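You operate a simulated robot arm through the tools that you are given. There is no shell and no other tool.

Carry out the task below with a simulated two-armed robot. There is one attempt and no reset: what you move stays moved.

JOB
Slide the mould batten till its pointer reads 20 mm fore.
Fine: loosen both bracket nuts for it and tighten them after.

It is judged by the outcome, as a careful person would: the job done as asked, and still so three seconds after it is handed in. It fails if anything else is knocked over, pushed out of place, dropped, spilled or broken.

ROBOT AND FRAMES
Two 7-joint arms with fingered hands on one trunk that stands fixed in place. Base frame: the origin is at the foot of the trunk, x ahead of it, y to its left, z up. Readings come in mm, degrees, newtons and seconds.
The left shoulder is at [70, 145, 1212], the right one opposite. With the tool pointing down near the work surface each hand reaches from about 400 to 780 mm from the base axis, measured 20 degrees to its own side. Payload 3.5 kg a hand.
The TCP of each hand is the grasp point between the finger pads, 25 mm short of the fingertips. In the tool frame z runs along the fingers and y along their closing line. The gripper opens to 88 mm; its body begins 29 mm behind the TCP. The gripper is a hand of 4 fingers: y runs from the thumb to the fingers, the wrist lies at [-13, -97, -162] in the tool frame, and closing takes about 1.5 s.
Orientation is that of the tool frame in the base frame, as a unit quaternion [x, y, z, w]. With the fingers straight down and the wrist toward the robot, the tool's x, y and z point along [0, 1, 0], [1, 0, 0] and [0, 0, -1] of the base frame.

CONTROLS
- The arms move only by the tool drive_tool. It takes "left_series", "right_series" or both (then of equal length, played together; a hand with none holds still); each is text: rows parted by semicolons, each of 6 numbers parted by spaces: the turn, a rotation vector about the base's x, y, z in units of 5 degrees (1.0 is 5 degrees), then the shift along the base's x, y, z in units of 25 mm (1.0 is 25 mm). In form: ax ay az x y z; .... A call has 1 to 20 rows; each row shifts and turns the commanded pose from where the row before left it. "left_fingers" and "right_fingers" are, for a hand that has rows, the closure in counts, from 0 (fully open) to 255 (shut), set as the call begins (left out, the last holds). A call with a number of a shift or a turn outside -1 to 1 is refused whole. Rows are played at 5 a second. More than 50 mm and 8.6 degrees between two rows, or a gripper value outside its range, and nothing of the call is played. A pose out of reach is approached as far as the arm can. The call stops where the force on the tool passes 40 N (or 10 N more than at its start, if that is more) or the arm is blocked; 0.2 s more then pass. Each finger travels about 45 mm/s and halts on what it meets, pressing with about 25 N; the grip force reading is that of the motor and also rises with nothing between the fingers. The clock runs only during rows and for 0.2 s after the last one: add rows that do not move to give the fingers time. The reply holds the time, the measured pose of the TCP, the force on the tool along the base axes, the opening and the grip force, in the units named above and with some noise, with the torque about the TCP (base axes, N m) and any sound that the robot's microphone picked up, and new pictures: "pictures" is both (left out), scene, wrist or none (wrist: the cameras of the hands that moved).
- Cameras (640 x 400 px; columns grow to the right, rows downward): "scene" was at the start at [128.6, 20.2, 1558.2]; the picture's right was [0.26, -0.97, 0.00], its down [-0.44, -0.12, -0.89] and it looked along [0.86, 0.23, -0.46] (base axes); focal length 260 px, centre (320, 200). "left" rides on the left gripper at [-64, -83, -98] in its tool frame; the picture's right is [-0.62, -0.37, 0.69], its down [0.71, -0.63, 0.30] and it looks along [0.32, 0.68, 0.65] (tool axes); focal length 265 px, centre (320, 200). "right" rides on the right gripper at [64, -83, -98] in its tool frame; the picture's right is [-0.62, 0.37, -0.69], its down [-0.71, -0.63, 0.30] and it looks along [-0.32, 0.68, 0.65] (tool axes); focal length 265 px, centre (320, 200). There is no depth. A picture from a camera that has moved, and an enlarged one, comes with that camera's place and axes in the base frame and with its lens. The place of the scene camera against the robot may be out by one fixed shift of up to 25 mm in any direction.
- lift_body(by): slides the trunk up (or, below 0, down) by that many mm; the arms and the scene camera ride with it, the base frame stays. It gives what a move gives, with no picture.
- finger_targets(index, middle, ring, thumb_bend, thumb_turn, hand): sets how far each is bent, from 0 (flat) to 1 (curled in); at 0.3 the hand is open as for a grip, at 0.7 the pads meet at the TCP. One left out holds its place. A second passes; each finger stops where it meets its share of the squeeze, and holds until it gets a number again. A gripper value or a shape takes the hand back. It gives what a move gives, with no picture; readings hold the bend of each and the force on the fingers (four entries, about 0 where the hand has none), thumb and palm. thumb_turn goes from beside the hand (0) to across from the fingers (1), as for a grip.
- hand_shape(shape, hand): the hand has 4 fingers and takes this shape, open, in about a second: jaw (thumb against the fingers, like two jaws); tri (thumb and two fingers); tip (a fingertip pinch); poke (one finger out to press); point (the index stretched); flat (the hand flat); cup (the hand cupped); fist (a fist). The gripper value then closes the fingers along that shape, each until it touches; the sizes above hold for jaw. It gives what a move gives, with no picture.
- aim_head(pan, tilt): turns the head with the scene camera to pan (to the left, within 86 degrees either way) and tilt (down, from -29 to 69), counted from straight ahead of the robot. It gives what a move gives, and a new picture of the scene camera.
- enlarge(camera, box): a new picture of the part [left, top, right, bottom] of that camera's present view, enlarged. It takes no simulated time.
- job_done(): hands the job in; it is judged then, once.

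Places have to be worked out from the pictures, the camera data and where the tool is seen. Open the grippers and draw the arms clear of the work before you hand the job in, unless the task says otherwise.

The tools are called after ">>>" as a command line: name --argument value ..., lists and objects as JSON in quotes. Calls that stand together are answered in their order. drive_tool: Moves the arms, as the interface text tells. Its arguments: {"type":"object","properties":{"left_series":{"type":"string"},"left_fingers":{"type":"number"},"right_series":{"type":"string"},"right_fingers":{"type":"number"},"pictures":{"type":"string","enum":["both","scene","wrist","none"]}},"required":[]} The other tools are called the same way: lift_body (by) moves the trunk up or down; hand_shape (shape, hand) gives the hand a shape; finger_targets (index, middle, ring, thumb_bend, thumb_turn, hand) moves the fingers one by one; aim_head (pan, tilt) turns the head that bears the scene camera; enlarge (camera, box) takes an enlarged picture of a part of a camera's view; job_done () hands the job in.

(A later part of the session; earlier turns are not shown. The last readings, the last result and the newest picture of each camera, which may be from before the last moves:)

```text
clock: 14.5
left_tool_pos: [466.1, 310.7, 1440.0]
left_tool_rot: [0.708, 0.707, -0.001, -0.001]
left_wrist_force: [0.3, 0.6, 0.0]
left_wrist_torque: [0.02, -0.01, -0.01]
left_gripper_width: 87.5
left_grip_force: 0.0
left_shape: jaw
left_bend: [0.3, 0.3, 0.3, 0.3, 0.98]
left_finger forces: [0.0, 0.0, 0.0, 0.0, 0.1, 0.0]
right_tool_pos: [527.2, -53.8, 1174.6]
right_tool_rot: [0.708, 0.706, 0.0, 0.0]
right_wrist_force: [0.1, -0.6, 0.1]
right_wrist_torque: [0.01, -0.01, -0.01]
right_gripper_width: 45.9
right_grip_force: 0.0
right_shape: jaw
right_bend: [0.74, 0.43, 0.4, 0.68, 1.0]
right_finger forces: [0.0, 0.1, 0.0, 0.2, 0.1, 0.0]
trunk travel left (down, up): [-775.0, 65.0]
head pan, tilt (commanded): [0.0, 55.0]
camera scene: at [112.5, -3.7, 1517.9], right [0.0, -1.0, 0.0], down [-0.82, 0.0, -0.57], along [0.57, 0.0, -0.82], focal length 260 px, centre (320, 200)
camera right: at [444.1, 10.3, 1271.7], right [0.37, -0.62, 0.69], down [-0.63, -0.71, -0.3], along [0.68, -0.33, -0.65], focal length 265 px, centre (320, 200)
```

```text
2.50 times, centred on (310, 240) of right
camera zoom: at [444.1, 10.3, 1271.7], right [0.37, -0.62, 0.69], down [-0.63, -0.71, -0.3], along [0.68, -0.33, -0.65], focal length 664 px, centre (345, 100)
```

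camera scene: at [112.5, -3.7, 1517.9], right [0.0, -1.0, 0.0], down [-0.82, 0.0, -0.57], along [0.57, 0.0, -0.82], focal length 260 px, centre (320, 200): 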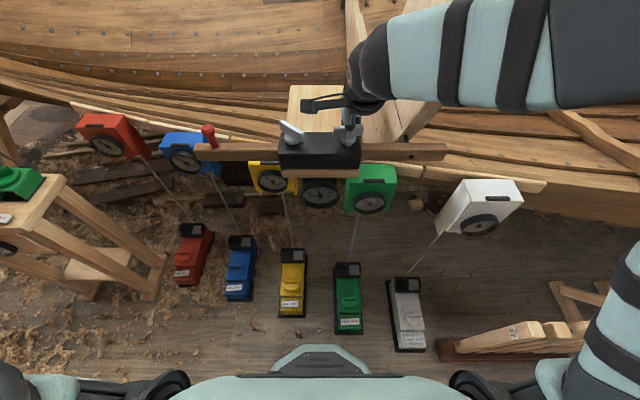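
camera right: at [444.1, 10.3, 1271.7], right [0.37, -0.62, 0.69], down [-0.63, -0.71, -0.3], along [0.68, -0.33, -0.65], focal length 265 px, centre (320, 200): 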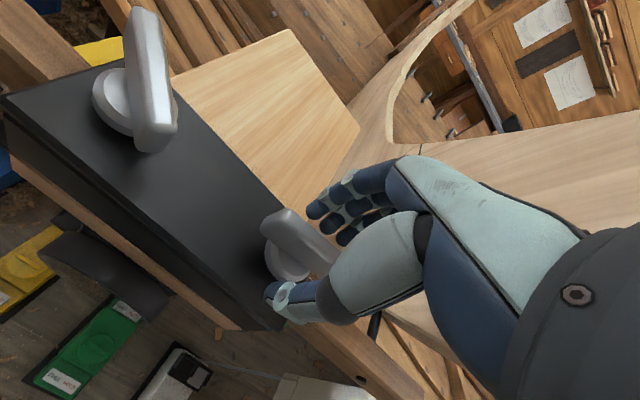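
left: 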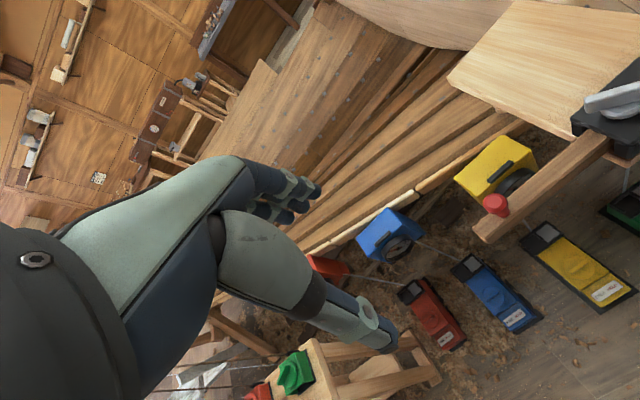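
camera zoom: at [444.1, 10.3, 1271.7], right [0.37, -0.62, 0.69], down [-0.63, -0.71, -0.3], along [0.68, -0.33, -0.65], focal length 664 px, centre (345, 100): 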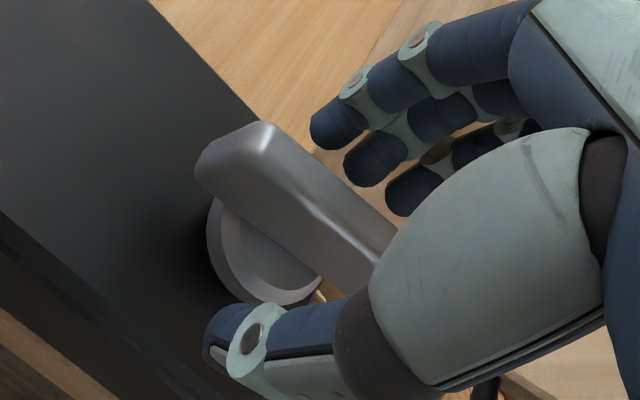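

The wing is now at about 95° (turned ~45° CCW). I'll align yaw to +5°, re-grip, and turn another 20° to see whether it follows.

>>> drive_tool --right_series "0 0 1 0 0 0;0 0 0 0 0 0;0 0 0 0 0 0;0 0 0 0 0 0;0 0 0 0 0 0;0 0 0 0 0 0;0 0 0 0 0 0" --right_fingers 255 --pictures "none"

>>> drive_tool --right_series "0 0 1 0 0 0;0 0 1 0 0 0;0 0 1 0 0 0;0 0 1 0 0 0;0 0 0 0 0 0" --pictures "wrist"

>>> enlarge --camera "scene" --box '[270, 100, 390, 210]'

>>> enlarge --camera "right" --box '[220, 160, 400, 320]'

```text
clock: 16.1
left_tool_pos: [466.8, 309.0, 1441.1]
left_tool_rot: [0.708, 0.706, -0.001, -0.001]
left_wrist_force: [0.0, -0.5, 0.5]
left_wrist_torque: [0.0, 0.01, 0.0]
left_gripper_width: 87.7
left_grip_force: 0.1
left_shape: jaw
left_bend: [0.3, 0.3, 0.3, 0.3, 0.98]
left_finger forces: [0.0, 0.1, 0.1, 0.1, 0.1, 0.0]
right_tool_pos: [528.2, -55.6, 1173.3]
right_tool_rot: [0.676, 0.737, 0.0, 0.0]
right_wrist_force: [0.8, -0.7, 1.8]
right_wrist_torque: [-0.06, -0.11, 0.01]
right_gripper_width: 10.1
right_grip_force: 25.2
right_shape: jaw
right_bend: [0.73, 0.58, 0.62, 0.73, 1.0]
right_finger forces: [12.1, 8.3, 3.1, 0.0, 23.3, 0.0]
trunk travel left (down, up): [-775.0, 65.0]
head pan, tilt (commanded): [0.0, 55.0]
```

```text
clock: 17.3
left_tool_pos: [466.4, 309.4, 1440.6]
left_tool_rot: [0.708, 0.706, 0.0, 0.001]
left_wrist_force: [0.2, -0.3, -0.5]
left_wrist_torque: [-0.01, 0.01, 0.01]
left_gripper_width: 87.9
left_grip_force: 0.1
left_shape: jaw
left_bend: [0.3, 0.3, 0.3, 0.3, 0.98]
left_finger forces: [0.0, 0.0, 0.0, 0.0, 0.0, 0.0]
right_tool_pos: [527.3, -56.1, 1173.0]
right_tool_rot: [0.537, 0.843, 0.001, 0.0]
right_wrist_force: [-1.1, -5.4, 0.9]
right_wrist_torque: [-0.05, 0.02, 0.0]
right_gripper_width: 9.4
right_grip_force: 25.3
right_shape: jaw
right_bend: [0.73, 0.73, 0.69, 0.73, 1.0]
right_finger forces: [17.1, 3.4, 2.3, 0.1, 23.4, 0.0]
trunk travel left (down, up): [-775.0, 65.0]
head pan, tilt (commanded): [0.0, 55.0]
camera right: at [424.6, -33.1, 1271.4], right [0.6, -0.41, 0.69], down [-0.27, -0.91, -0.31], along [0.76, 0.0, -0.65], focal length 265 px, centre (320, 200)
```

right: 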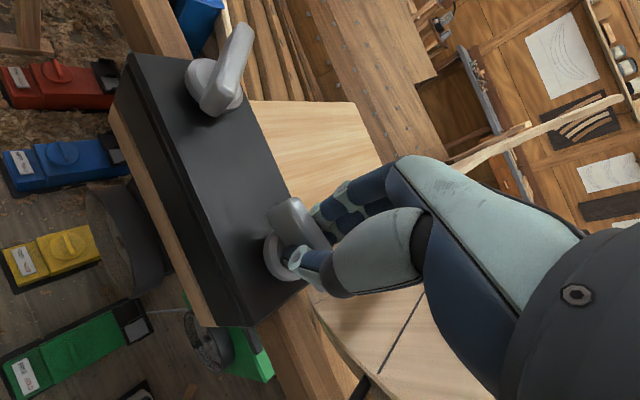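

```text
3.64 times, centred on (330, 155) of scene
camera zoom: at [112.3, -5.4, 1517.9], right [0.0, -1.0, 0.0], down [-0.82, 0.0, -0.57], along [0.57, 0.0, -0.82], focal length 946 px, centre (284, 364)
```

zoom: 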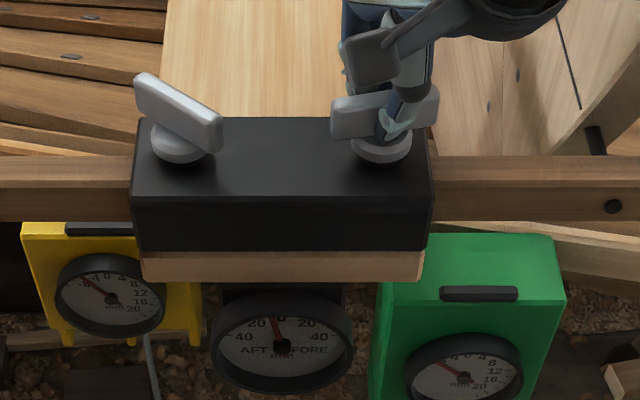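

```text
2.50 times, centred on (310, 240) of right
camera zoom: at [424.6, -33.1, 1271.4], right [0.6, -0.41, 0.69], down [-0.27, -0.91, -0.31], along [0.76, 0.0, -0.65], focal length 664 px, centre (345, 100)
```

zoom: 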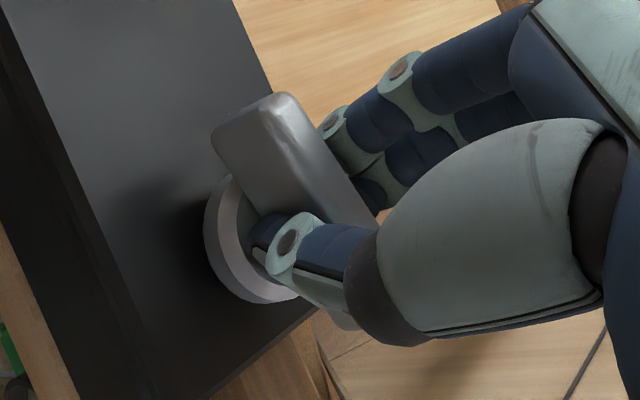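

The wing barely advanced (now ≈ 99°) while the hand went 20° further. I'll re-grip once more aligned at yaw +10° and turn a bit with torque readings to decide whether this is a stop.

>>> drive_tool --right_series "0 0 0 0 0 0;0 0 0 0 0 0;0 0 0 0 0 0;0 0 -1 0 0 0;0 0 -1 0 0 0;0 0 -1 0 0 0;0 0 0 0 0 0" --right_fingers 120 --pictures "none"

>>> enlarge --camera "right" --box '[200, 160, 380, 320]'

>>> enlarge --camera "scene" --box '[330, 105, 370, 135]'

>>> drive_tool --right_series "0 0 0 0 0 0;0 0 0 0 0 0;0 0 0 0 0 0;0 0 0 0 0 0;0 0 0 0 0 0;0 0 0 0 0 0" --right_fingers 255 --pictures "none"

>>> drive_tool --right_series "0 0 1 0 0 0;0 0 1 0 0 0" --pictures "none"

>>> enlarge --camera "scene" --box '[330, 105, 370, 135]'

>>> drive_tool --right_series "0 0 1 0 0 0;0 0 1 0 0 0" --pictures "none"

>>> enlarge --camera "scene" --box '[330, 105, 370, 135]'

```text
clock: 18.9
left_tool_pos: [467.7, 310.6, 1441.0]
left_tool_rot: [0.708, 0.706, -0.001, -0.001]
left_wrist_force: [-0.5, 0.4, 0.2]
left_wrist_torque: [-0.01, 0.0, -0.02]
left_gripper_width: 87.2
left_grip_force: 0.1
left_shape: jaw
left_bend: [0.3, 0.3, 0.3, 0.3, 0.98]
left_finger forces: [0.0, 0.0, 0.1, 0.0, 0.0, 0.1]
right_tool_pos: [528.8, -54.8, 1173.8]
right_tool_rot: [0.643, 0.766, 0.0, 0.0]
right_wrist_force: [-0.2, 0.1, 1.1]
right_wrist_torque: [0.04, -0.02, -0.01]
right_gripper_width: 46.1
right_grip_force: 0.1
right_shape: jaw
right_bend: [0.74, 0.43, 0.4, 0.68, 1.0]
right_finger forces: [0.0, 0.0, 0.0, 0.0, 0.0, 0.0]
trunk travel left (down, up): [-775.0, 65.0]
head pan, tilt (commanded): [0.0, 55.0]
```

```text
2.50 times, centred on (290, 240) of right
camera zoom: at [434.2, -5.6, 1271.4], right [0.47, -0.55, 0.69], down [-0.5, -0.81, -0.3], along [0.73, -0.2, -0.65], focal length 664 px, centre (395, 100)
```

zoom: 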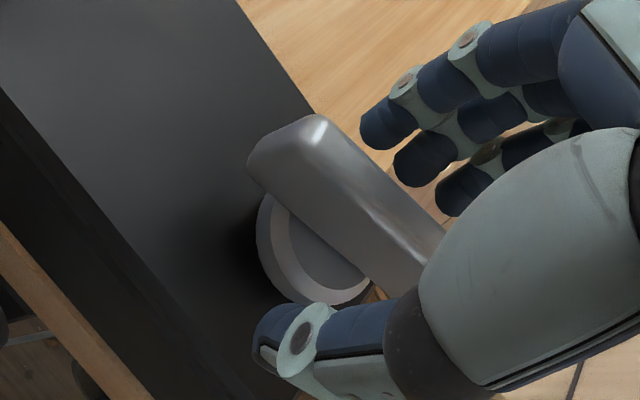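

```text
13.33 times, centred on (350, 120) of scene
camera zoom: at [112.5, -4.0, 1517.9], right [0.0, -1.0, 0.0], down [-0.82, 0.0, -0.57], along [0.57, 0.0, -0.82], focal length 3468 px, centre (-80, 1267)
```

zoom: 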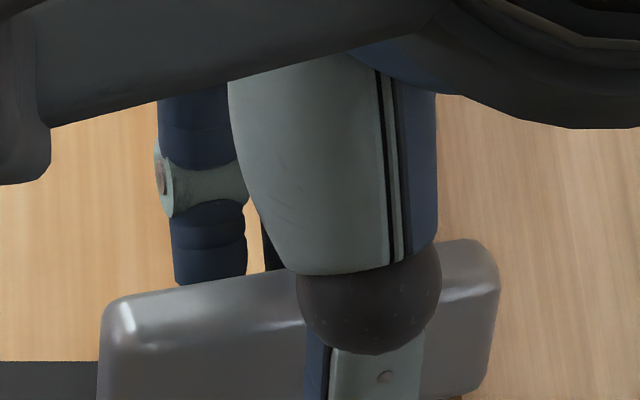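

```text
clock: 20.3
left_tool_pos: [465.3, 311.2, 1441.2]
left_tool_rot: [0.708, 0.706, 0.0, -0.001]
left_wrist_force: [0.0, -0.1, 0.3]
left_wrist_torque: [0.01, 0.02, -0.03]
left_gripper_width: 87.5
left_grip_force: 0.0
left_shape: jaw
left_bend: [0.3, 0.3, 0.3, 0.3, 0.98]
left_finger forces: [0.0, 0.0, 0.0, 0.0, 0.1, 0.1]
right_tool_pos: [527.5, -54.2, 1173.8]
right_tool_rot: [0.643, 0.766, -0.001, 0.0]
right_wrist_force: [-0.6, -0.5, 0.3]
right_wrist_torque: [-0.01, -0.01, 0.01]
right_gripper_width: 9.2
right_grip_force: 24.9
right_shape: jaw
right_bend: [0.72, 0.61, 0.61, 0.73, 1.0]
right_finger forces: [14.5, 4.8, 2.9, 0.0, 23.3, 0.0]
trunk travel left (down, up): [-775.0, 65.0]
head pan, tilt (commanded): [0.0, 55.0]
```

```text
clock: 20.9
left_tool_pos: [467.8, 308.9, 1439.9]
left_tool_rot: [0.708, 0.706, -0.001, -0.001]
left_wrist_force: [-0.8, 0.9, -0.3]
left_wrist_torque: [0.02, -0.03, 0.01]
left_gripper_width: 87.5
left_grip_force: 0.1
left_shape: jaw
left_bend: [0.3, 0.3, 0.3, 0.3, 0.98]
left_finger forces: [0.0, 0.0, 0.1, 0.0, 0.0, 0.0]
right_tool_pos: [527.0, -54.8, 1173.3]
right_tool_rot: [0.573, 0.819, 0.001, -0.001]
right_wrist_force: [0.5, -2.7, -0.6]
right_wrist_torque: [0.03, -0.02, 0.0]
right_gripper_width: 8.7
right_grip_force: 25.1
right_shape: jaw
right_bend: [0.72, 0.63, 0.67, 0.73, 1.0]
right_finger forces: [18.5, 3.5, 2.7, 0.0, 22.8, 0.0]
trunk travel left (down, up): [-775.0, 65.0]
head pan, tilt (commanded): [0.0, 55.0]
```

```text
13.33 times, centred on (350, 120) of scene
camera zoom: at [112.6, -5.0, 1517.9], right [0.0, -1.0, 0.0], down [-0.82, 0.0, -0.57], along [0.57, 0.0, -0.82], focal length 3468 px, centre (-80, 1267)
```

zoom: 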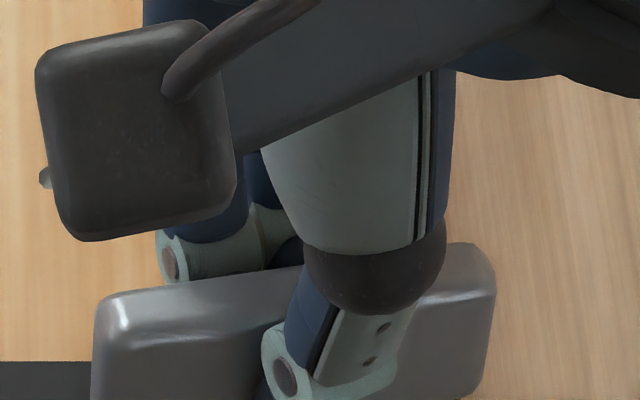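

```text
clock: 21.5
left_tool_pos: [467.2, 310.1, 1440.1]
left_tool_rot: [0.708, 0.706, -0.001, 0.0]
left_wrist_force: [0.0, 0.3, 0.0]
left_wrist_torque: [0.0, 0.03, -0.02]
left_gripper_width: 87.4
left_grip_force: 0.0
left_shape: jaw
left_bend: [0.3, 0.3, 0.3, 0.3, 0.98]
left_finger forces: [0.1, 0.1, 0.1, 0.0, 0.0, 0.0]
right_tool_pos: [526.8, -56.2, 1172.7]
right_tool_rot: [0.5, 0.866, 0.0, -0.001]
right_wrist_force: [1.8, -4.3, 2.3]
right_wrist_torque: [-0.02, -0.07, -0.05]
right_gripper_width: 8.4
right_grip_force: 24.5
right_shape: jaw
right_bend: [0.72, 0.73, 0.7, 0.73, 1.0]
right_finger forces: [20.5, 3.0, 2.4, 0.1, 22.5, 0.0]
trunk travel left (down, up): [-775.0, 65.0]
head pan, tilt (commanded): [0.0, 55.0]
```

```text
13.33 times, centred on (350, 120) of scene
camera zoom: at [112.9, -5.4, 1517.9], right [0.0, -1.0, 0.0], down [-0.82, 0.0, -0.57], along [0.57, 0.0, -0.82], focal length 3468 px, centre (-80, 1267)
```

zoom: 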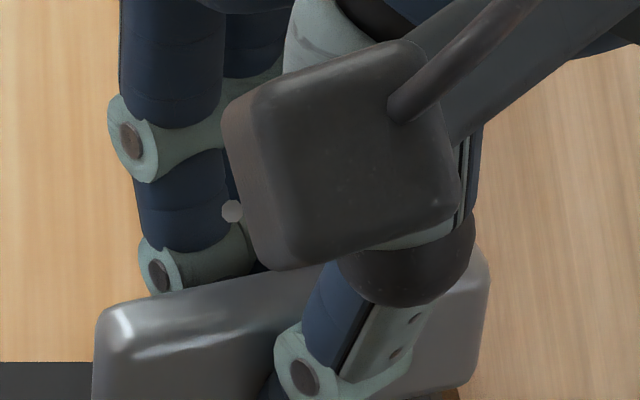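

The wing stayed at ≈ 100–102° through a further 20° of hand turn, so it seems to have reached the end of its travel (about 50° CCW). I'll release, retreat the right hand, and check.

>>> drive_tool --right_series "0 0 0 0 0 0;0 0 0 0 0 0;0 0 0 0 0 0;0 0 0 0 0 0;0 0 0 0 0 0;0 0 0 0 0 0.5;0 0 0 0 0 1;0 0 0 0 0 1;0 0 -1 0 0 1;0 0 -1 0 -0.5 1;0 0 -1 -0.3 -1 0.5;0 0 -1 -0.3 -1 0;0 0 -1 -0.4 -1 0;0 0 -1 -0.4 -1 0;0 0 0 -0.4 -1 0;0 0 0 0 0 0" --right_fingers 0 --pictures "scene"

>>> enlarge --camera "scene" --box '[270, 100, 390, 210]'

>>> enlarge --camera "left" --box '[540, 0, 640, 120]'

```text
clock: 25.0
left_tool_pos: [464.1, 321.6, 1435.8]
left_tool_rot: [0.721, 0.693, -0.008, 0.011]
left_wrist_force: [-0.6, -1.1, 0.3]
left_wrist_torque: [0.07, -0.04, 0.0]
left_gripper_width: 87.7
left_grip_force: 0.0
left_shape: jaw
left_bend: [0.3, 0.3, 0.3, 0.3, 0.98]
left_finger forces: [0.1, 0.0, 0.0, 0.1, 0.0, 0.0]
right_tool_pos: [470.1, -154.5, 1303.0]
right_tool_rot: [0.686, 0.727, -0.006, 0.023]
right_wrist_force: [-13.3, 89.3, 4.0]
right_wrist_torque: [-7.98, -0.44, -1.29]
right_gripper_width: 87.9
right_grip_force: 0.1
right_shape: jaw
right_bend: [0.3, 0.3, 0.3, 0.3, 0.98]
right_finger forces: [0.1, 0.0, 2.5, 0.0, 0.0, 33.3]
trunk travel left (down, up): [-775.0, 65.0]
head pan, tilt (commanded): [0.0, 55.0]
stopped in row 16 (right hand): the arm was blocked; the commanded pose is now the measured one
camera scene: at [147.3, 49.9, 1518.1], right [0.12, -0.99, 0.03], down [-0.81, -0.12, -0.57], along [0.57, 0.05, -0.82], focal length 260 px, centre (320, 200)
```

scene: 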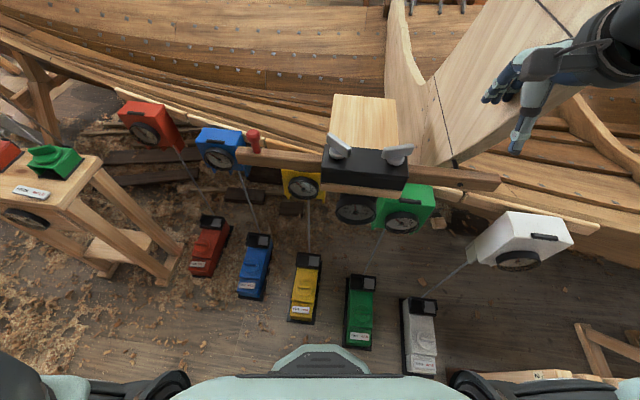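

```text
3.64 times, centred on (330, 155) of scene
camera zoom: at [147.3, 49.9, 1518.1], right [0.12, -0.99, 0.03], down [-0.81, -0.12, -0.57], along [0.57, 0.05, -0.82], focal length 946 px, centre (284, 364)
```

zoom: 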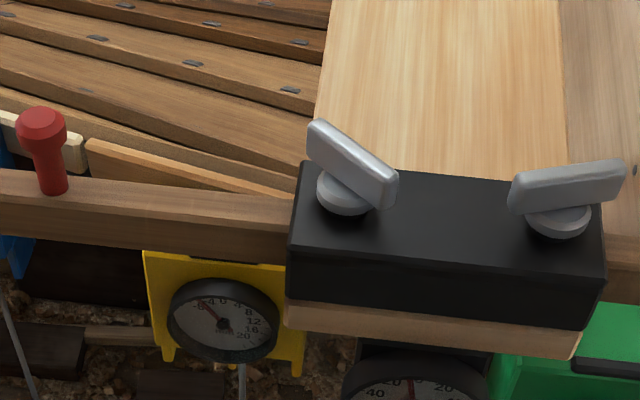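

```text
3.33 times, centred on (590, 60) of left
camera zoom: at [378.5, 262.9, 1534.0], right [-0.39, -0.62, -0.68], down [-0.6, 0.73, -0.32], along [0.7, 0.28, -0.66], focal length 885 px, centre (-580, 667)
```

zoom: 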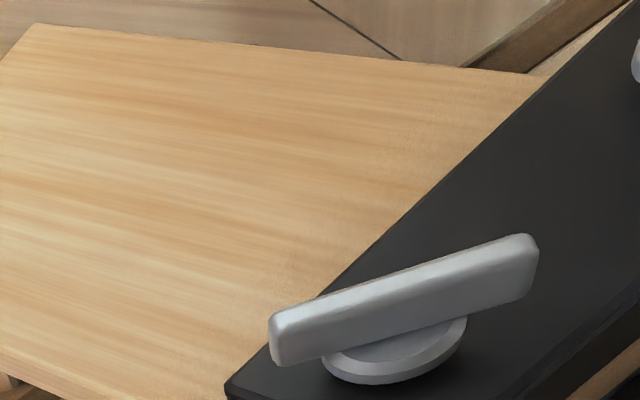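

The retreat was stopped: the right hand pushed sideways against the big timber on its right (89 N) and the body swayed. I'll move back left gently to unload it.

>>> drive_tool --right_series "0 0 0 0 0.5 0;0 0 0 0 0.5 0;0 0 0 0 0.5 0;0 0 0 0 0 0" --pictures "both"

```text
clock: 25.4
left_tool_pos: [464.7, 249.3, 1446.5]
left_tool_rot: [0.771, 0.636, -0.016, 0.0]
left_wrist_force: [0.2, -1.1, 0.7]
left_wrist_torque: [0.11, 0.07, 0.06]
left_gripper_width: 88.1
left_grip_force: 0.0
left_shape: jaw
left_bend: [0.3, 0.3, 0.3, 0.3, 0.97]
left_finger forces: [0.1, 0.0, 0.1, 0.1, 0.1, 0.1]
right_tool_pos: [460.7, -150.1, 1272.4]
right_tool_rot: [0.701, 0.712, 0.035, 0.0]
right_wrist_force: [5.9, 77.3, 53.5]
right_wrist_torque: [-5.89, -0.59, 1.47]
right_gripper_width: 87.7
right_grip_force: 0.1
right_shape: jaw
right_bend: [0.3, 0.3, 0.3, 0.3, 0.97]
right_finger forces: [0.0, 0.0, 5.6, 0.0, 0.0, 68.7]
trunk travel left (down, up): [-775.0, 65.0]
head pan, tilt (commanded): [0.0, 55.0]
stopped in row 1 (left hand): the arm was blocked; the commanded pose is now the measured one
camera scene: at [154.4, 48.1, 1519.3], right [0.13, -0.99, 0.02], down [-0.81, -0.12, -0.57], along [0.57, 0.06, -0.82], focal length 260 px, centre (320, 200)
camera right: at [370.8, -91.4, 1368.4], right [0.34, -0.65, 0.68], down [-0.6, -0.71, -0.37], along [0.72, -0.28, -0.63], focal length 265 px, centre (320, 200)
```

scene: 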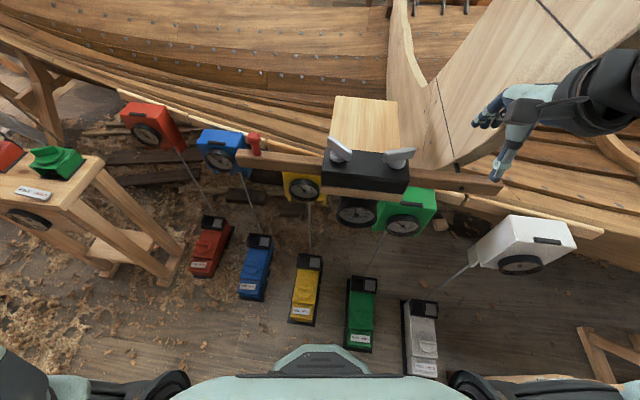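
right: 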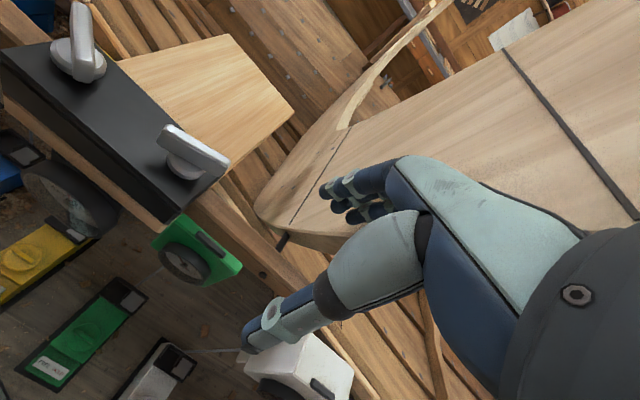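

The body is twisted by the contact; the contact force points +y/+z, so I'll move the right hand left and up along that direction to release.

>>> drive_tool --right_series "0 0 0 0 0.6 0.5;0 0 0 0 0.6 0.5;0 0 0 0 0.6 0.3;0 0 0 0 0 0" --pictures "both"

```text
clock: 25.7
left_tool_pos: [452.1, 115.9, 1451.9]
left_tool_rot: [0.828, 0.561, -0.017, -0.023]
left_wrist_force: [1.5, 0.2, -0.9]
left_wrist_torque: [-0.01, 0.12, 0.0]
left_gripper_width: 88.0
left_grip_force: 0.1
left_shape: jaw
left_bend: [0.3, 0.3, 0.3, 0.3, 0.97]
left_finger forces: [0.0, 0.0, 0.1, 0.0, 0.0, 0.0]
right_tool_pos: [380.6, -257.3, 1227.8]
right_tool_rot: [0.774, 0.632, 0.018, -0.037]
right_wrist_force: [1.4, -2.5, 0.1]
right_wrist_torque: [0.15, 0.13, 0.05]
right_gripper_width: 87.8
right_grip_force: 0.0
right_shape: jaw
right_bend: [0.3, 0.3, 0.3, 0.3, 0.97]
right_finger forces: [0.0, 0.0, 0.0, 0.1, 0.0, 0.1]
trunk travel left (down, up): [-775.0, 65.0]
head pan, tilt (commanded): [0.0, 55.0]
stopped in row 1 (left hand): the arm was blocked; the commanded pose is now the measured one
camera scene: at [130.5, -25.1, 1516.0], right [0.01, -1.0, -0.01], down [-0.82, 0.0, -0.57], along [0.57, 0.01, -0.82], focal length 260 px, centre (320, 200)
camera right: at [314.0, -185.7, 1333.1], right [0.25, -0.73, 0.63], down [-0.77, -0.55, -0.33], along [0.59, -0.4, -0.7], focal length 265 px, centre (320, 200)
```

scene: 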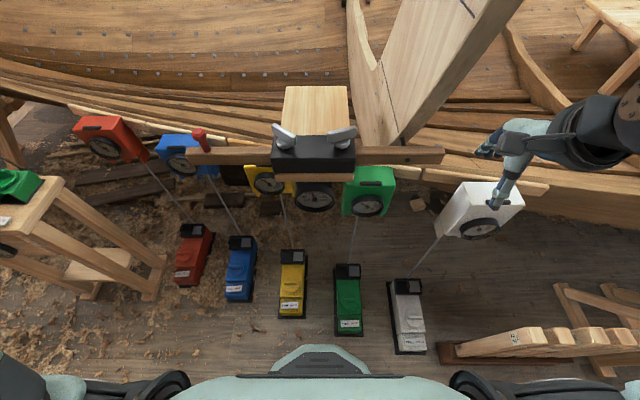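
right: 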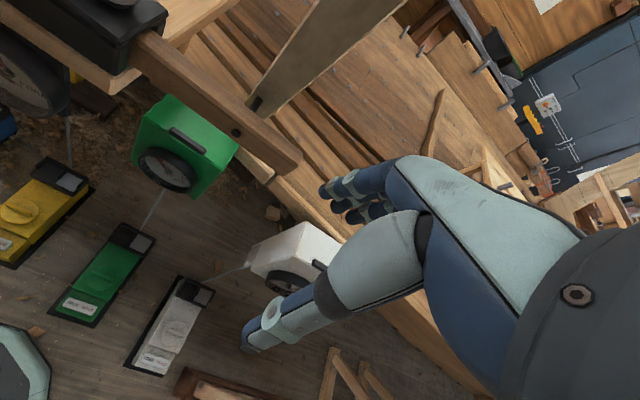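

The hand came free and the body is swinging back; force is now ~0. I'll hold still briefly to let it settle.

>>> drive_tool --right_series "0 0 0 0 0 0;0 0 0 0 0 0;0 0 0 0 0 0;0 0 0 0 0 0" --pictures "both"

```text
clock: 26.7
left_tool_pos: [444.0, 169.3, 1448.0]
left_tool_rot: [0.809, 0.588, -0.011, -0.005]
left_wrist_force: [0.8, 0.9, 0.2]
left_wrist_torque: [-0.05, 0.04, -0.01]
left_gripper_width: 88.0
left_grip_force: 0.0
left_shape: jaw
left_bend: [0.3, 0.3, 0.3, 0.3, 0.97]
left_finger forces: [0.1, 0.0, 0.1, 0.0, 0.0, 0.0]
right_tool_pos: [381.7, -236.1, 1256.9]
right_tool_rot: [0.762, 0.647, 0.013, -0.017]
right_wrist_force: [0.2, -0.3, 0.5]
right_wrist_torque: [-0.04, -0.02, -0.01]
right_gripper_width: 88.0
right_grip_force: 0.2
right_shape: jaw
right_bend: [0.3, 0.3, 0.3, 0.3, 0.97]
right_finger forces: [0.0, 0.0, 0.1, 0.0, 0.1, 0.0]
trunk travel left (down, up): [-775.0, 65.0]
head pan, tilt (commanded): [0.0, 55.0]
camera scene: at [110.0, 2.3, 1518.1], right [0.0, -1.0, 0.0], down [-0.82, 0.0, -0.57], along [0.57, 0.0, -0.82], focal length 260 px, centre (320, 200)
camera right: at [309.1, -163.0, 1358.0], right [0.26, -0.7, 0.66], down [-0.74, -0.59, -0.33], along [0.62, -0.4, -0.67], focal length 265 px, centre (320, 200)
```

scene: 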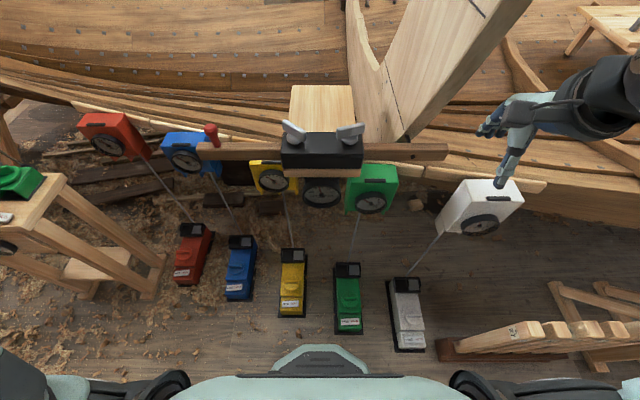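
right: 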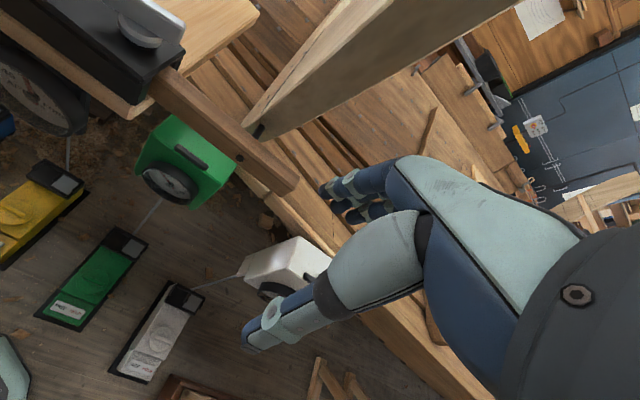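

The body has settled back (camera near its original place) and the gauges and timber look unchanged. The timber on the right limits rightward retreat, so I'll leave the right hand back here and take the left hand above the left nut at yaw -40°.

>>> drive_tool --left_series "0.06 -0.27 -0.88 0.42 -0.56 -0.85;0 0 -0.88 0.42 -0.56 -0.85;0 0 -0.88 0.42 -0.56 -0.85;0 0 -0.88 0.42 -0.56 -0.85;0 0 -0.88 0.42 -0.56 -0.85;0 0 0 0.42 -0.56 -0.85;0 0 0 0.42 -0.56 -0.85;0 0 0 0.42 -0.56 -0.85;0 0 0 0 0 0;0 0 0 0 0 0" --pictures "both"

```text
clock: 28.9
left_tool_pos: [529.4, 50.7, 1278.7]
left_tool_rot: [0.907, 0.422, 0.001, -0.004]
left_wrist_force: [-0.2, -0.6, 0.0]
left_wrist_torque: [-0.03, 0.01, -0.02]
left_gripper_width: 87.7
left_grip_force: 0.0
left_shape: jaw
left_bend: [0.3, 0.3, 0.3, 0.3, 0.97]
left_finger forces: [0.0, 0.0, 0.0, 0.0, 0.1, 0.1]
right_tool_pos: [381.7, -243.3, 1255.0]
right_tool_rot: [0.763, 0.646, 0.014, -0.019]
right_wrist_force: [0.3, -0.7, 0.2]
right_wrist_torque: [-0.03, -0.02, 0.0]
right_gripper_width: 87.8
right_grip_force: 0.0
right_shape: jaw
right_bend: [0.3, 0.3, 0.3, 0.3, 0.97]
right_finger forces: [0.0, 0.0, 0.0, 0.0, 0.0, 0.0]
trunk travel left (down, up): [-775.0, 65.0]
head pan, tilt (commanded): [0.0, 55.0]
camera scene: at [112.0, -4.1, 1517.9], right [0.0, -1.0, 0.0], down [-0.82, 0.0, -0.57], along [0.57, 0.0, -0.82], focal length 260 px, centre (320, 200)
camera left: at [425.3, 54.0, 1376.0], right [-0.68, -0.23, -0.69], down [-0.02, 0.95, -0.3], along [0.73, -0.19, -0.66], focal length 265 px, centre (320, 200)
```

scene: 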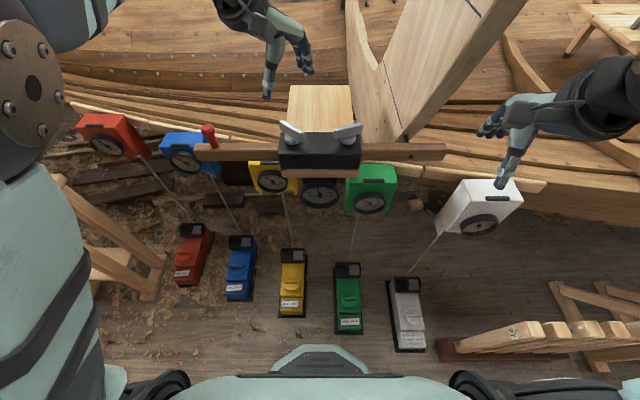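
left: 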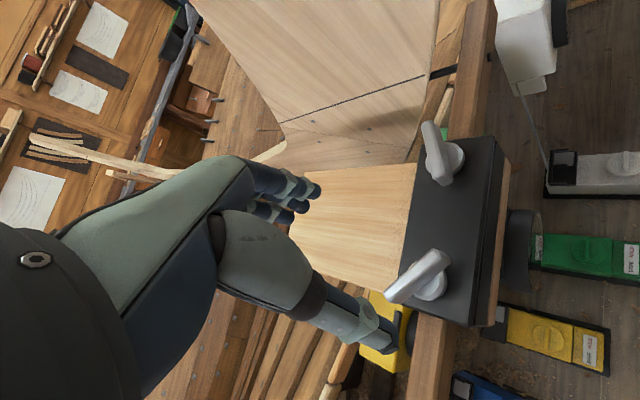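

The left hand is above the left nut. I'll enlarge its view to verify the alignment.

>>> enlarge --camera "left" --box '[360, 220, 480, 320]'

>>> enlarge --camera "left" --box '[390, 100, 510, 200]'

>>> enlarge --camera "scene" --box '[270, 112, 370, 172]'

```text
4.00 times, centred on (420, 270) of left
camera zoom: at [425.3, 54.0, 1376.0], right [-0.68, -0.23, -0.69], down [-0.02, 0.95, -0.3], along [0.73, -0.19, -0.66], focal length 1062 px, centre (-80, -80)
```

zoom: 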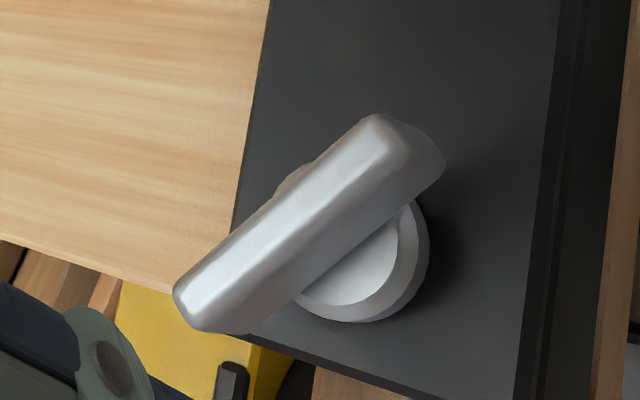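

```text
4.00 times, centred on (450, 150) of left
camera zoom: at [425.3, 54.0, 1376.0], right [-0.68, -0.23, -0.69], down [-0.02, 0.95, -0.3], along [0.73, -0.19, -0.66], focal length 1062 px, centre (-200, 400)
```

zoom: 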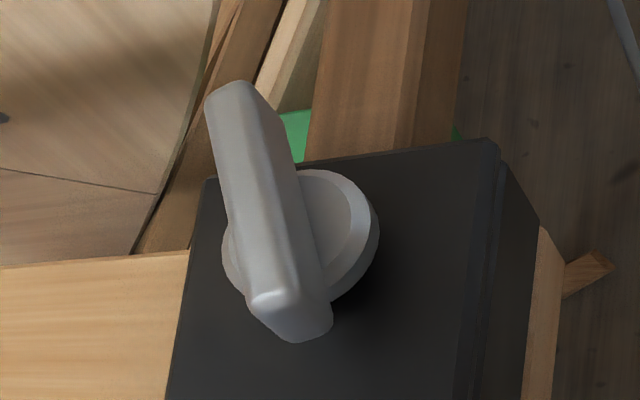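

```text
6.40 times, centred on (320, 142) of scene
camera zoom: at [112.0, -4.1, 1517.9], right [0.0, -1.0, 0.0], down [-0.82, 0.0, -0.57], along [0.57, 0.0, -0.82], focal length 1664 px, centre (320, 571)
```

zoom: 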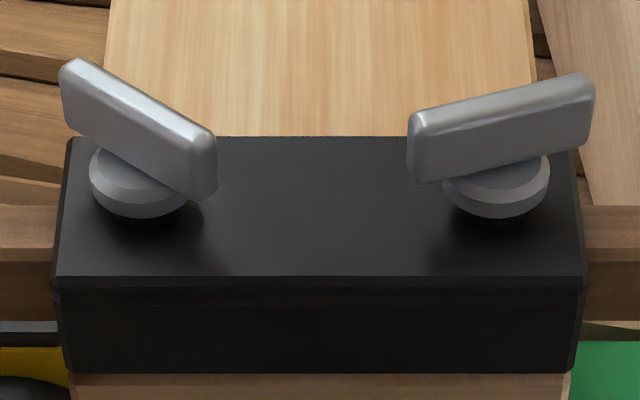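

Comparing views, the right wing is now at ≈ 110° (turned ~57°), so it's turning against steady friction with ~12–15° of finger wind-up lost per grip rather than hitting a stop. Now the left: I'll correct to (527.5, 56.5), lower to z ≈ 1173.5 and grip.

>>> drive_tool --left_series "0 0 0 -0.07 0.23 -0.84;0 0 0 0 0 -0.84;0 0 0 0 0 -0.84;0 0 0 0 0 -0.84;0 0 0 0 0 -0.84;0 0 0 0 0 0;0 0 0 0 0 0" --pictures "wrist"

>>> enlarge --camera "left" --box '[260, 180, 440, 340]'

```text
clock: 30.5
left_tool_pos: [528.1, 56.6, 1173.1]
left_tool_rot: [0.907, 0.421, 0.002, -0.004]
left_wrist_force: [-0.2, 0.1, 0.3]
left_wrist_torque: [-0.05, 0.02, -0.01]
left_gripper_width: 87.8
left_grip_force: 0.1
left_shape: jaw
left_bend: [0.3, 0.3, 0.3, 0.3, 0.97]
left_finger forces: [0.0, 0.0, 0.0, 0.1, 0.0, 0.0]
right_tool_pos: [383.6, -242.9, 1255.5]
right_tool_rot: [0.763, 0.645, 0.015, -0.02]
right_wrist_force: [-0.1, -0.1, 0.3]
right_wrist_torque: [-0.01, -0.02, 0.04]
right_gripper_width: 88.1
right_grip_force: 0.2
right_shape: jaw
right_bend: [0.3, 0.3, 0.3, 0.3, 0.97]
right_finger forces: [0.0, 0.0, 0.0, 0.0, 0.1, 0.0]
trunk travel left (down, up): [-775.0, 65.0]
head pan, tilt (commanded): [0.0, 55.0]
camera left: at [424.2, 60.6, 1271.0], right [-0.68, -0.23, -0.69], down [-0.02, 0.95, -0.3], along [0.73, -0.19, -0.66], focal length 265 px, centre (320, 200)
```

left: 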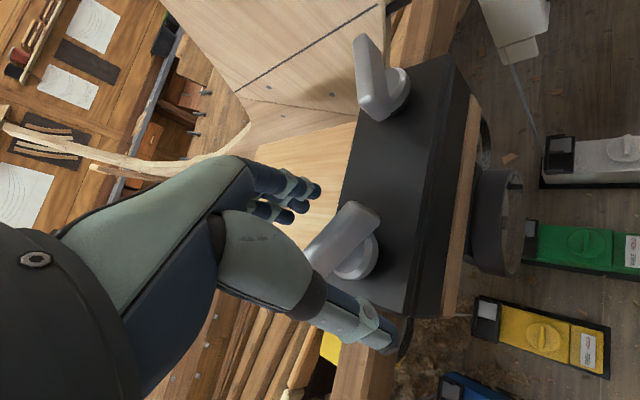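

```text
2.50 times, centred on (350, 260) of left
camera zoom: at [424.2, 60.6, 1271.0], right [-0.68, -0.23, -0.69], down [-0.02, 0.95, -0.3], along [0.73, -0.19, -0.66], focal length 664 px, centre (245, 50)
```

zoom: 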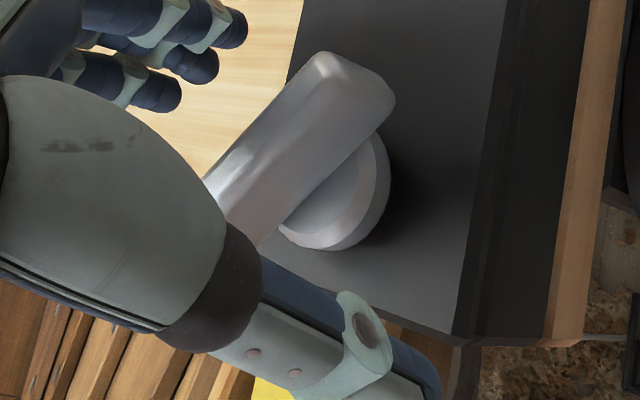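

Aligned well. I'll close on the left wing and then turn it counter-clockwise 70°.

>>> drive_tool --left_series "0 0 0 0 0 0;0 0 0 0 0 0;0 0 0 0 0 0;0 0 0 0 0 0;0 0 0 0 0 0;0 0 0 0 0 0;0 0 0 0 0 0;0 0 0 0 0 0" --left_fingers 255 --pictures "none"

>>> drive_tool --left_series "0 0 1 0 0 0;0 0 1 0 0 0;0 0 1 0 0 0;0 0 1 0 0 0;0 0 1 0 0 0;0 0 1 0 0 0;0 0 1 0 0 0;0 0 1 0 0 0;0 0 1 0 0 0;0 0 1 0 0 0;0 0 1 0 0 0;0 0 1 0 0 0;0 0 1 0 0 0;0 0 1 0 0 0" --pictures "both"

>>> enlarge --camera "scene" --box '[270, 100, 390, 210]'

>>> enlarge --camera "left" --box '[260, 180, 440, 340]'

```text
clock: 32.3
left_tool_pos: [529.9, 57.9, 1172.9]
left_tool_rot: [0.907, 0.422, 0.002, -0.004]
left_wrist_force: [0.2, 0.1, -0.5]
left_wrist_torque: [0.01, 0.0, -0.04]
left_gripper_width: 7.6
left_grip_force: 25.1
left_shape: jaw
left_bend: [0.72, 0.64, 0.64, 0.73, 1.0]
left_finger forces: [13.3, 6.4, 2.9, 0.0, 22.1, 0.0]
right_tool_pos: [381.0, -241.3, 1254.9]
right_tool_rot: [0.763, 0.646, 0.013, -0.02]
right_wrist_force: [0.6, 0.4, 0.1]
right_wrist_torque: [0.0, 0.0, 0.0]
right_gripper_width: 88.0
right_grip_force: 0.0
right_shape: jaw
right_bend: [0.3, 0.3, 0.3, 0.3, 0.97]
right_finger forces: [0.0, 0.0, 0.1, 0.1, 0.1, 0.0]
trunk travel left (down, up): [-775.0, 65.0]
head pan, tilt (commanded): [0.0, 55.0]
```

```text
clock: 35.3
left_tool_pos: [529.3, 58.1, 1176.9]
left_tool_rot: [0.497, 0.868, -0.017, 0.001]
left_wrist_force: [-8.5, -5.6, -22.4]
left_wrist_torque: [-0.08, 0.12, -0.04]
left_gripper_width: 5.7
left_grip_force: 25.1
left_shape: jaw
left_bend: [0.72, 0.67, 0.7, 0.71, 1.0]
left_finger forces: [8.8, 3.4, 2.5, 0.1, 25.0, 0.1]
right_tool_pos: [383.9, -244.2, 1253.9]
right_tool_rot: [0.763, 0.646, 0.014, -0.021]
right_wrist_force: [-1.0, 0.5, 0.9]
right_wrist_torque: [-0.01, -0.01, -0.02]
right_gripper_width: 87.7
right_grip_force: 0.0
right_shape: jaw
right_bend: [0.3, 0.3, 0.3, 0.3, 0.97]
right_finger forces: [0.1, 0.1, 0.1, 0.0, 0.1, 0.1]
trunk travel left (down, up): [-775.0, 65.0]
head pan, tilt (commanded): [0.0, 55.0]
camera scene: at [113.7, -5.3, 1517.5], right [0.0, -1.0, 0.0], down [-0.82, 0.0, -0.57], along [0.57, 0.0, -0.82], focal length 260 px, centre (320, 200)
camera left: at [493.0, -36.0, 1277.3], right [-0.01, -0.74, -0.67], down [-0.91, 0.29, -0.3], along [0.42, 0.61, -0.68], focal length 265 px, centre (320, 200)
```

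scene: 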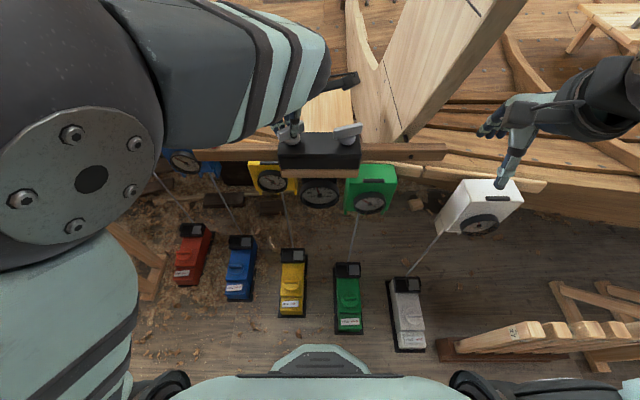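
left: 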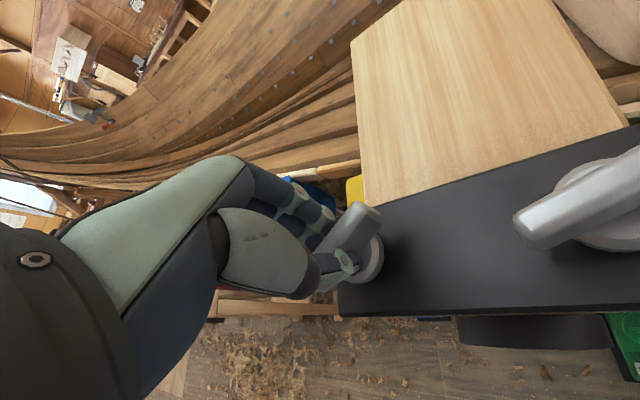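

```text
3.64 times, centred on (330, 155) of scene
camera zoom: at [113.7, -5.3, 1517.5], right [0.0, -1.0, 0.0], down [-0.82, 0.0, -0.57], along [0.57, 0.0, -0.82], focal length 946 px, centre (284, 364)
```

zoom: 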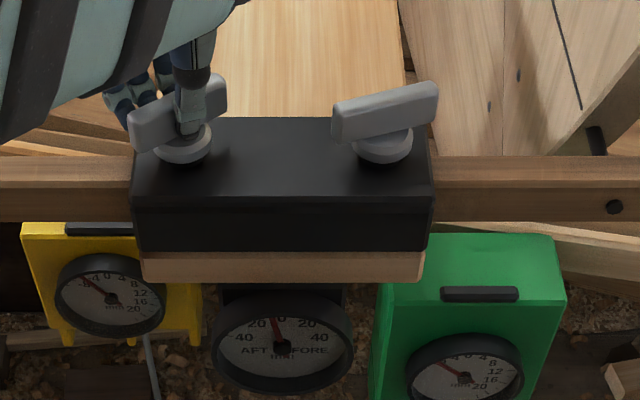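

```text
2.50 times, centred on (350, 260) of left
camera zoom: at [493.0, -36.0, 1277.3], right [-0.01, -0.74, -0.67], down [-0.91, 0.29, -0.3], along [0.42, 0.61, -0.68], focal length 664 px, centre (245, 50)
```

zoom: 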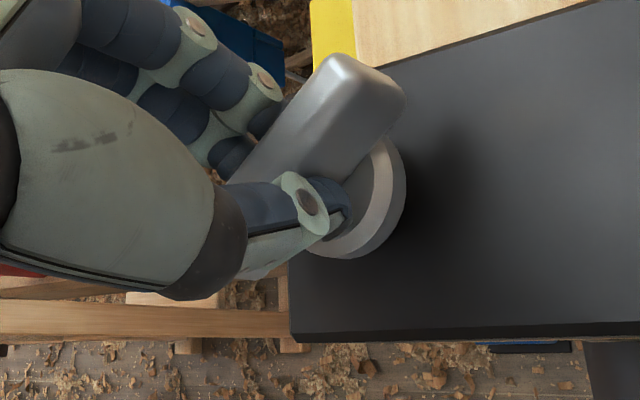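

The left wing followed nearly the full 70° (now ≈ 115–120°). I'll release it, lift, and swing the left hand over to the red knob on the batten, yawing to -60°, to test whether the batten is free.

>>> drive_tool --left_series "0 0 0 0 0 0;0 0 0 0 0 0;0 0 0 0 0 0;0 0 0 0 0 0;0 0 0 0 0 0;0 0 0 0 0 0.6;0 0 0 0 0 1;0 0 0 0 0 1;0 0 0 0 0 1;0 0 0 0 0 0" --left_fingers 0 --pictures "none"

>>> drive_tool --left_series "0 0 -1 0 0.37 0;0 0 -1 0 0.37 0;0 0 -1 0 0.37 0;0 0 -1 0 0.37 0;0 0 -1 0 0.37 0;0 0 -1 0 0.37 0;0 0 -1 0 0.37 0;0 0 -1 0 0.37 0;0 0 -1 0 0.37 0;0 0 -1 0 0.37 0;0 0 -1 0 0.37 0;0 0 -1 0 0.37 0;0 0 -1 0 0.37 0;0 0 -1 0 0.37 0;0 0 -1 0 0.37 0;0 0 -1 0 0.37 0;0 0 -1 0 0.37 0;0 0 -1 0 0.37 0;0 0 0 0 0 0;0 0 0 0 0 0" --pictures "both"

>>> enlarge --camera "scene" --box '[270, 112, 370, 172]'

```text
clock: 37.5
left_tool_pos: [527.9, 55.5, 1263.8]
left_tool_rot: [0.502, 0.865, 0.0, -0.003]
left_wrist_force: [-0.7, 0.5, -0.7]
left_wrist_torque: [0.04, 0.0, 0.0]
left_gripper_width: 87.6
left_grip_force: 0.0
left_shape: jaw
left_bend: [0.3, 0.3, 0.3, 0.3, 0.98]
left_finger forces: [0.0, 0.0, 0.1, 0.1, 0.0, 0.0]
right_tool_pos: [381.8, -241.8, 1254.4]
right_tool_rot: [0.763, 0.646, 0.014, -0.02]
right_wrist_force: [-0.6, -0.5, -0.6]
right_wrist_torque: [0.02, -0.05, 0.0]
right_gripper_width: 88.1
right_grip_force: 0.1
right_shape: jaw
right_bend: [0.3, 0.3, 0.3, 0.3, 0.97]
right_finger forces: [0.0, 0.0, 0.0, 0.0, 0.0, 0.0]
trunk travel left (down, up): [-775.0, 65.0]
head pan, tilt (commanded): [0.0, 55.0]
```

```text
clock: 41.7
left_tool_pos: [529.4, 221.6, 1262.9]
left_tool_rot: [0.966, 0.258, 0.001, -0.004]
left_wrist_force: [0.7, -0.1, 0.2]
left_wrist_torque: [-0.01, 0.03, 0.0]
left_gripper_width: 87.7
left_grip_force: 0.0
left_shape: jaw
left_bend: [0.3, 0.3, 0.3, 0.3, 0.98]
left_finger forces: [0.0, 0.0, 0.0, 0.1, 0.0, 0.1]
right_tool_pos: [382.2, -243.2, 1253.5]
right_tool_rot: [0.763, 0.646, 0.015, -0.019]
right_wrist_force: [0.2, 0.7, 0.5]
right_wrist_torque: [0.0, -0.01, 0.01]
right_gripper_width: 88.1
right_grip_force: 0.0
right_shape: jaw
right_bend: [0.3, 0.3, 0.3, 0.3, 0.97]
right_finger forces: [0.0, 0.0, 0.1, 0.0, 0.0, 0.0]
trunk travel left (down, up): [-775.0, 65.0]
head pan, tilt (commanded): [0.0, 55.0]
camera scene: at [112.3, -4.1, 1517.9], right [0.0, -1.0, 0.0], down [-0.82, 0.0, -0.57], along [0.57, 0.0, -0.82], focal length 260 px, centre (320, 200)
camera left: at [431.9, 261.6, 1361.3], right [-0.72, 0.02, -0.69], down [0.31, 0.9, -0.3], along [0.62, -0.43, -0.66], focal length 265 px, centre (320, 200)
```

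scene: 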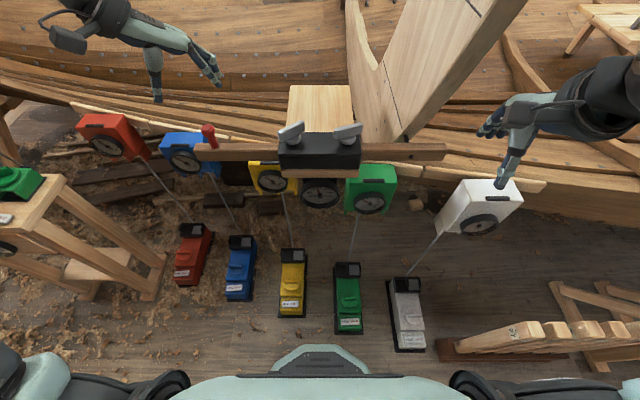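
left: 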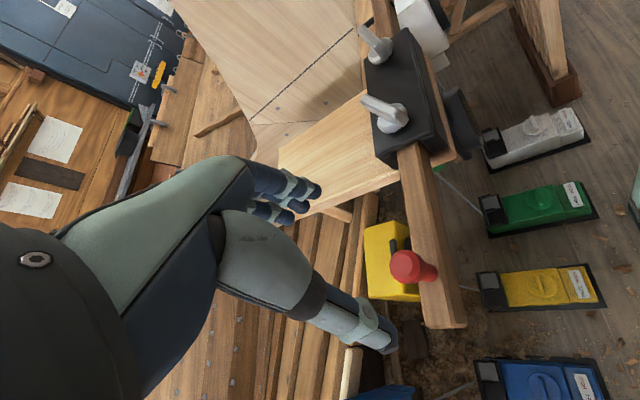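

```text
6.40 times, centred on (320, 142) of scene
camera zoom: at [112.3, -4.1, 1517.9], right [0.0, -1.0, 0.0], down [-0.82, 0.0, -0.57], along [0.57, 0.0, -0.82], focal length 1664 px, centre (320, 571)
```

zoom: 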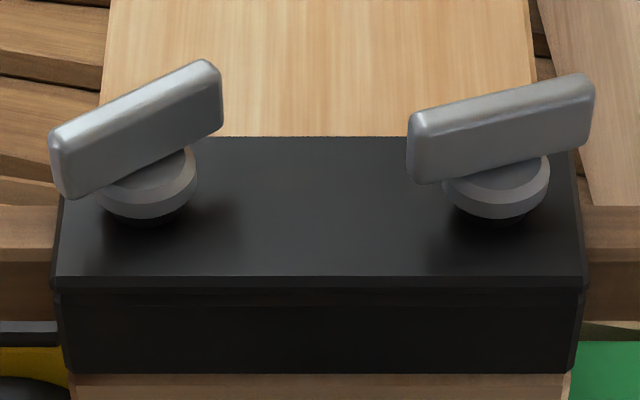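

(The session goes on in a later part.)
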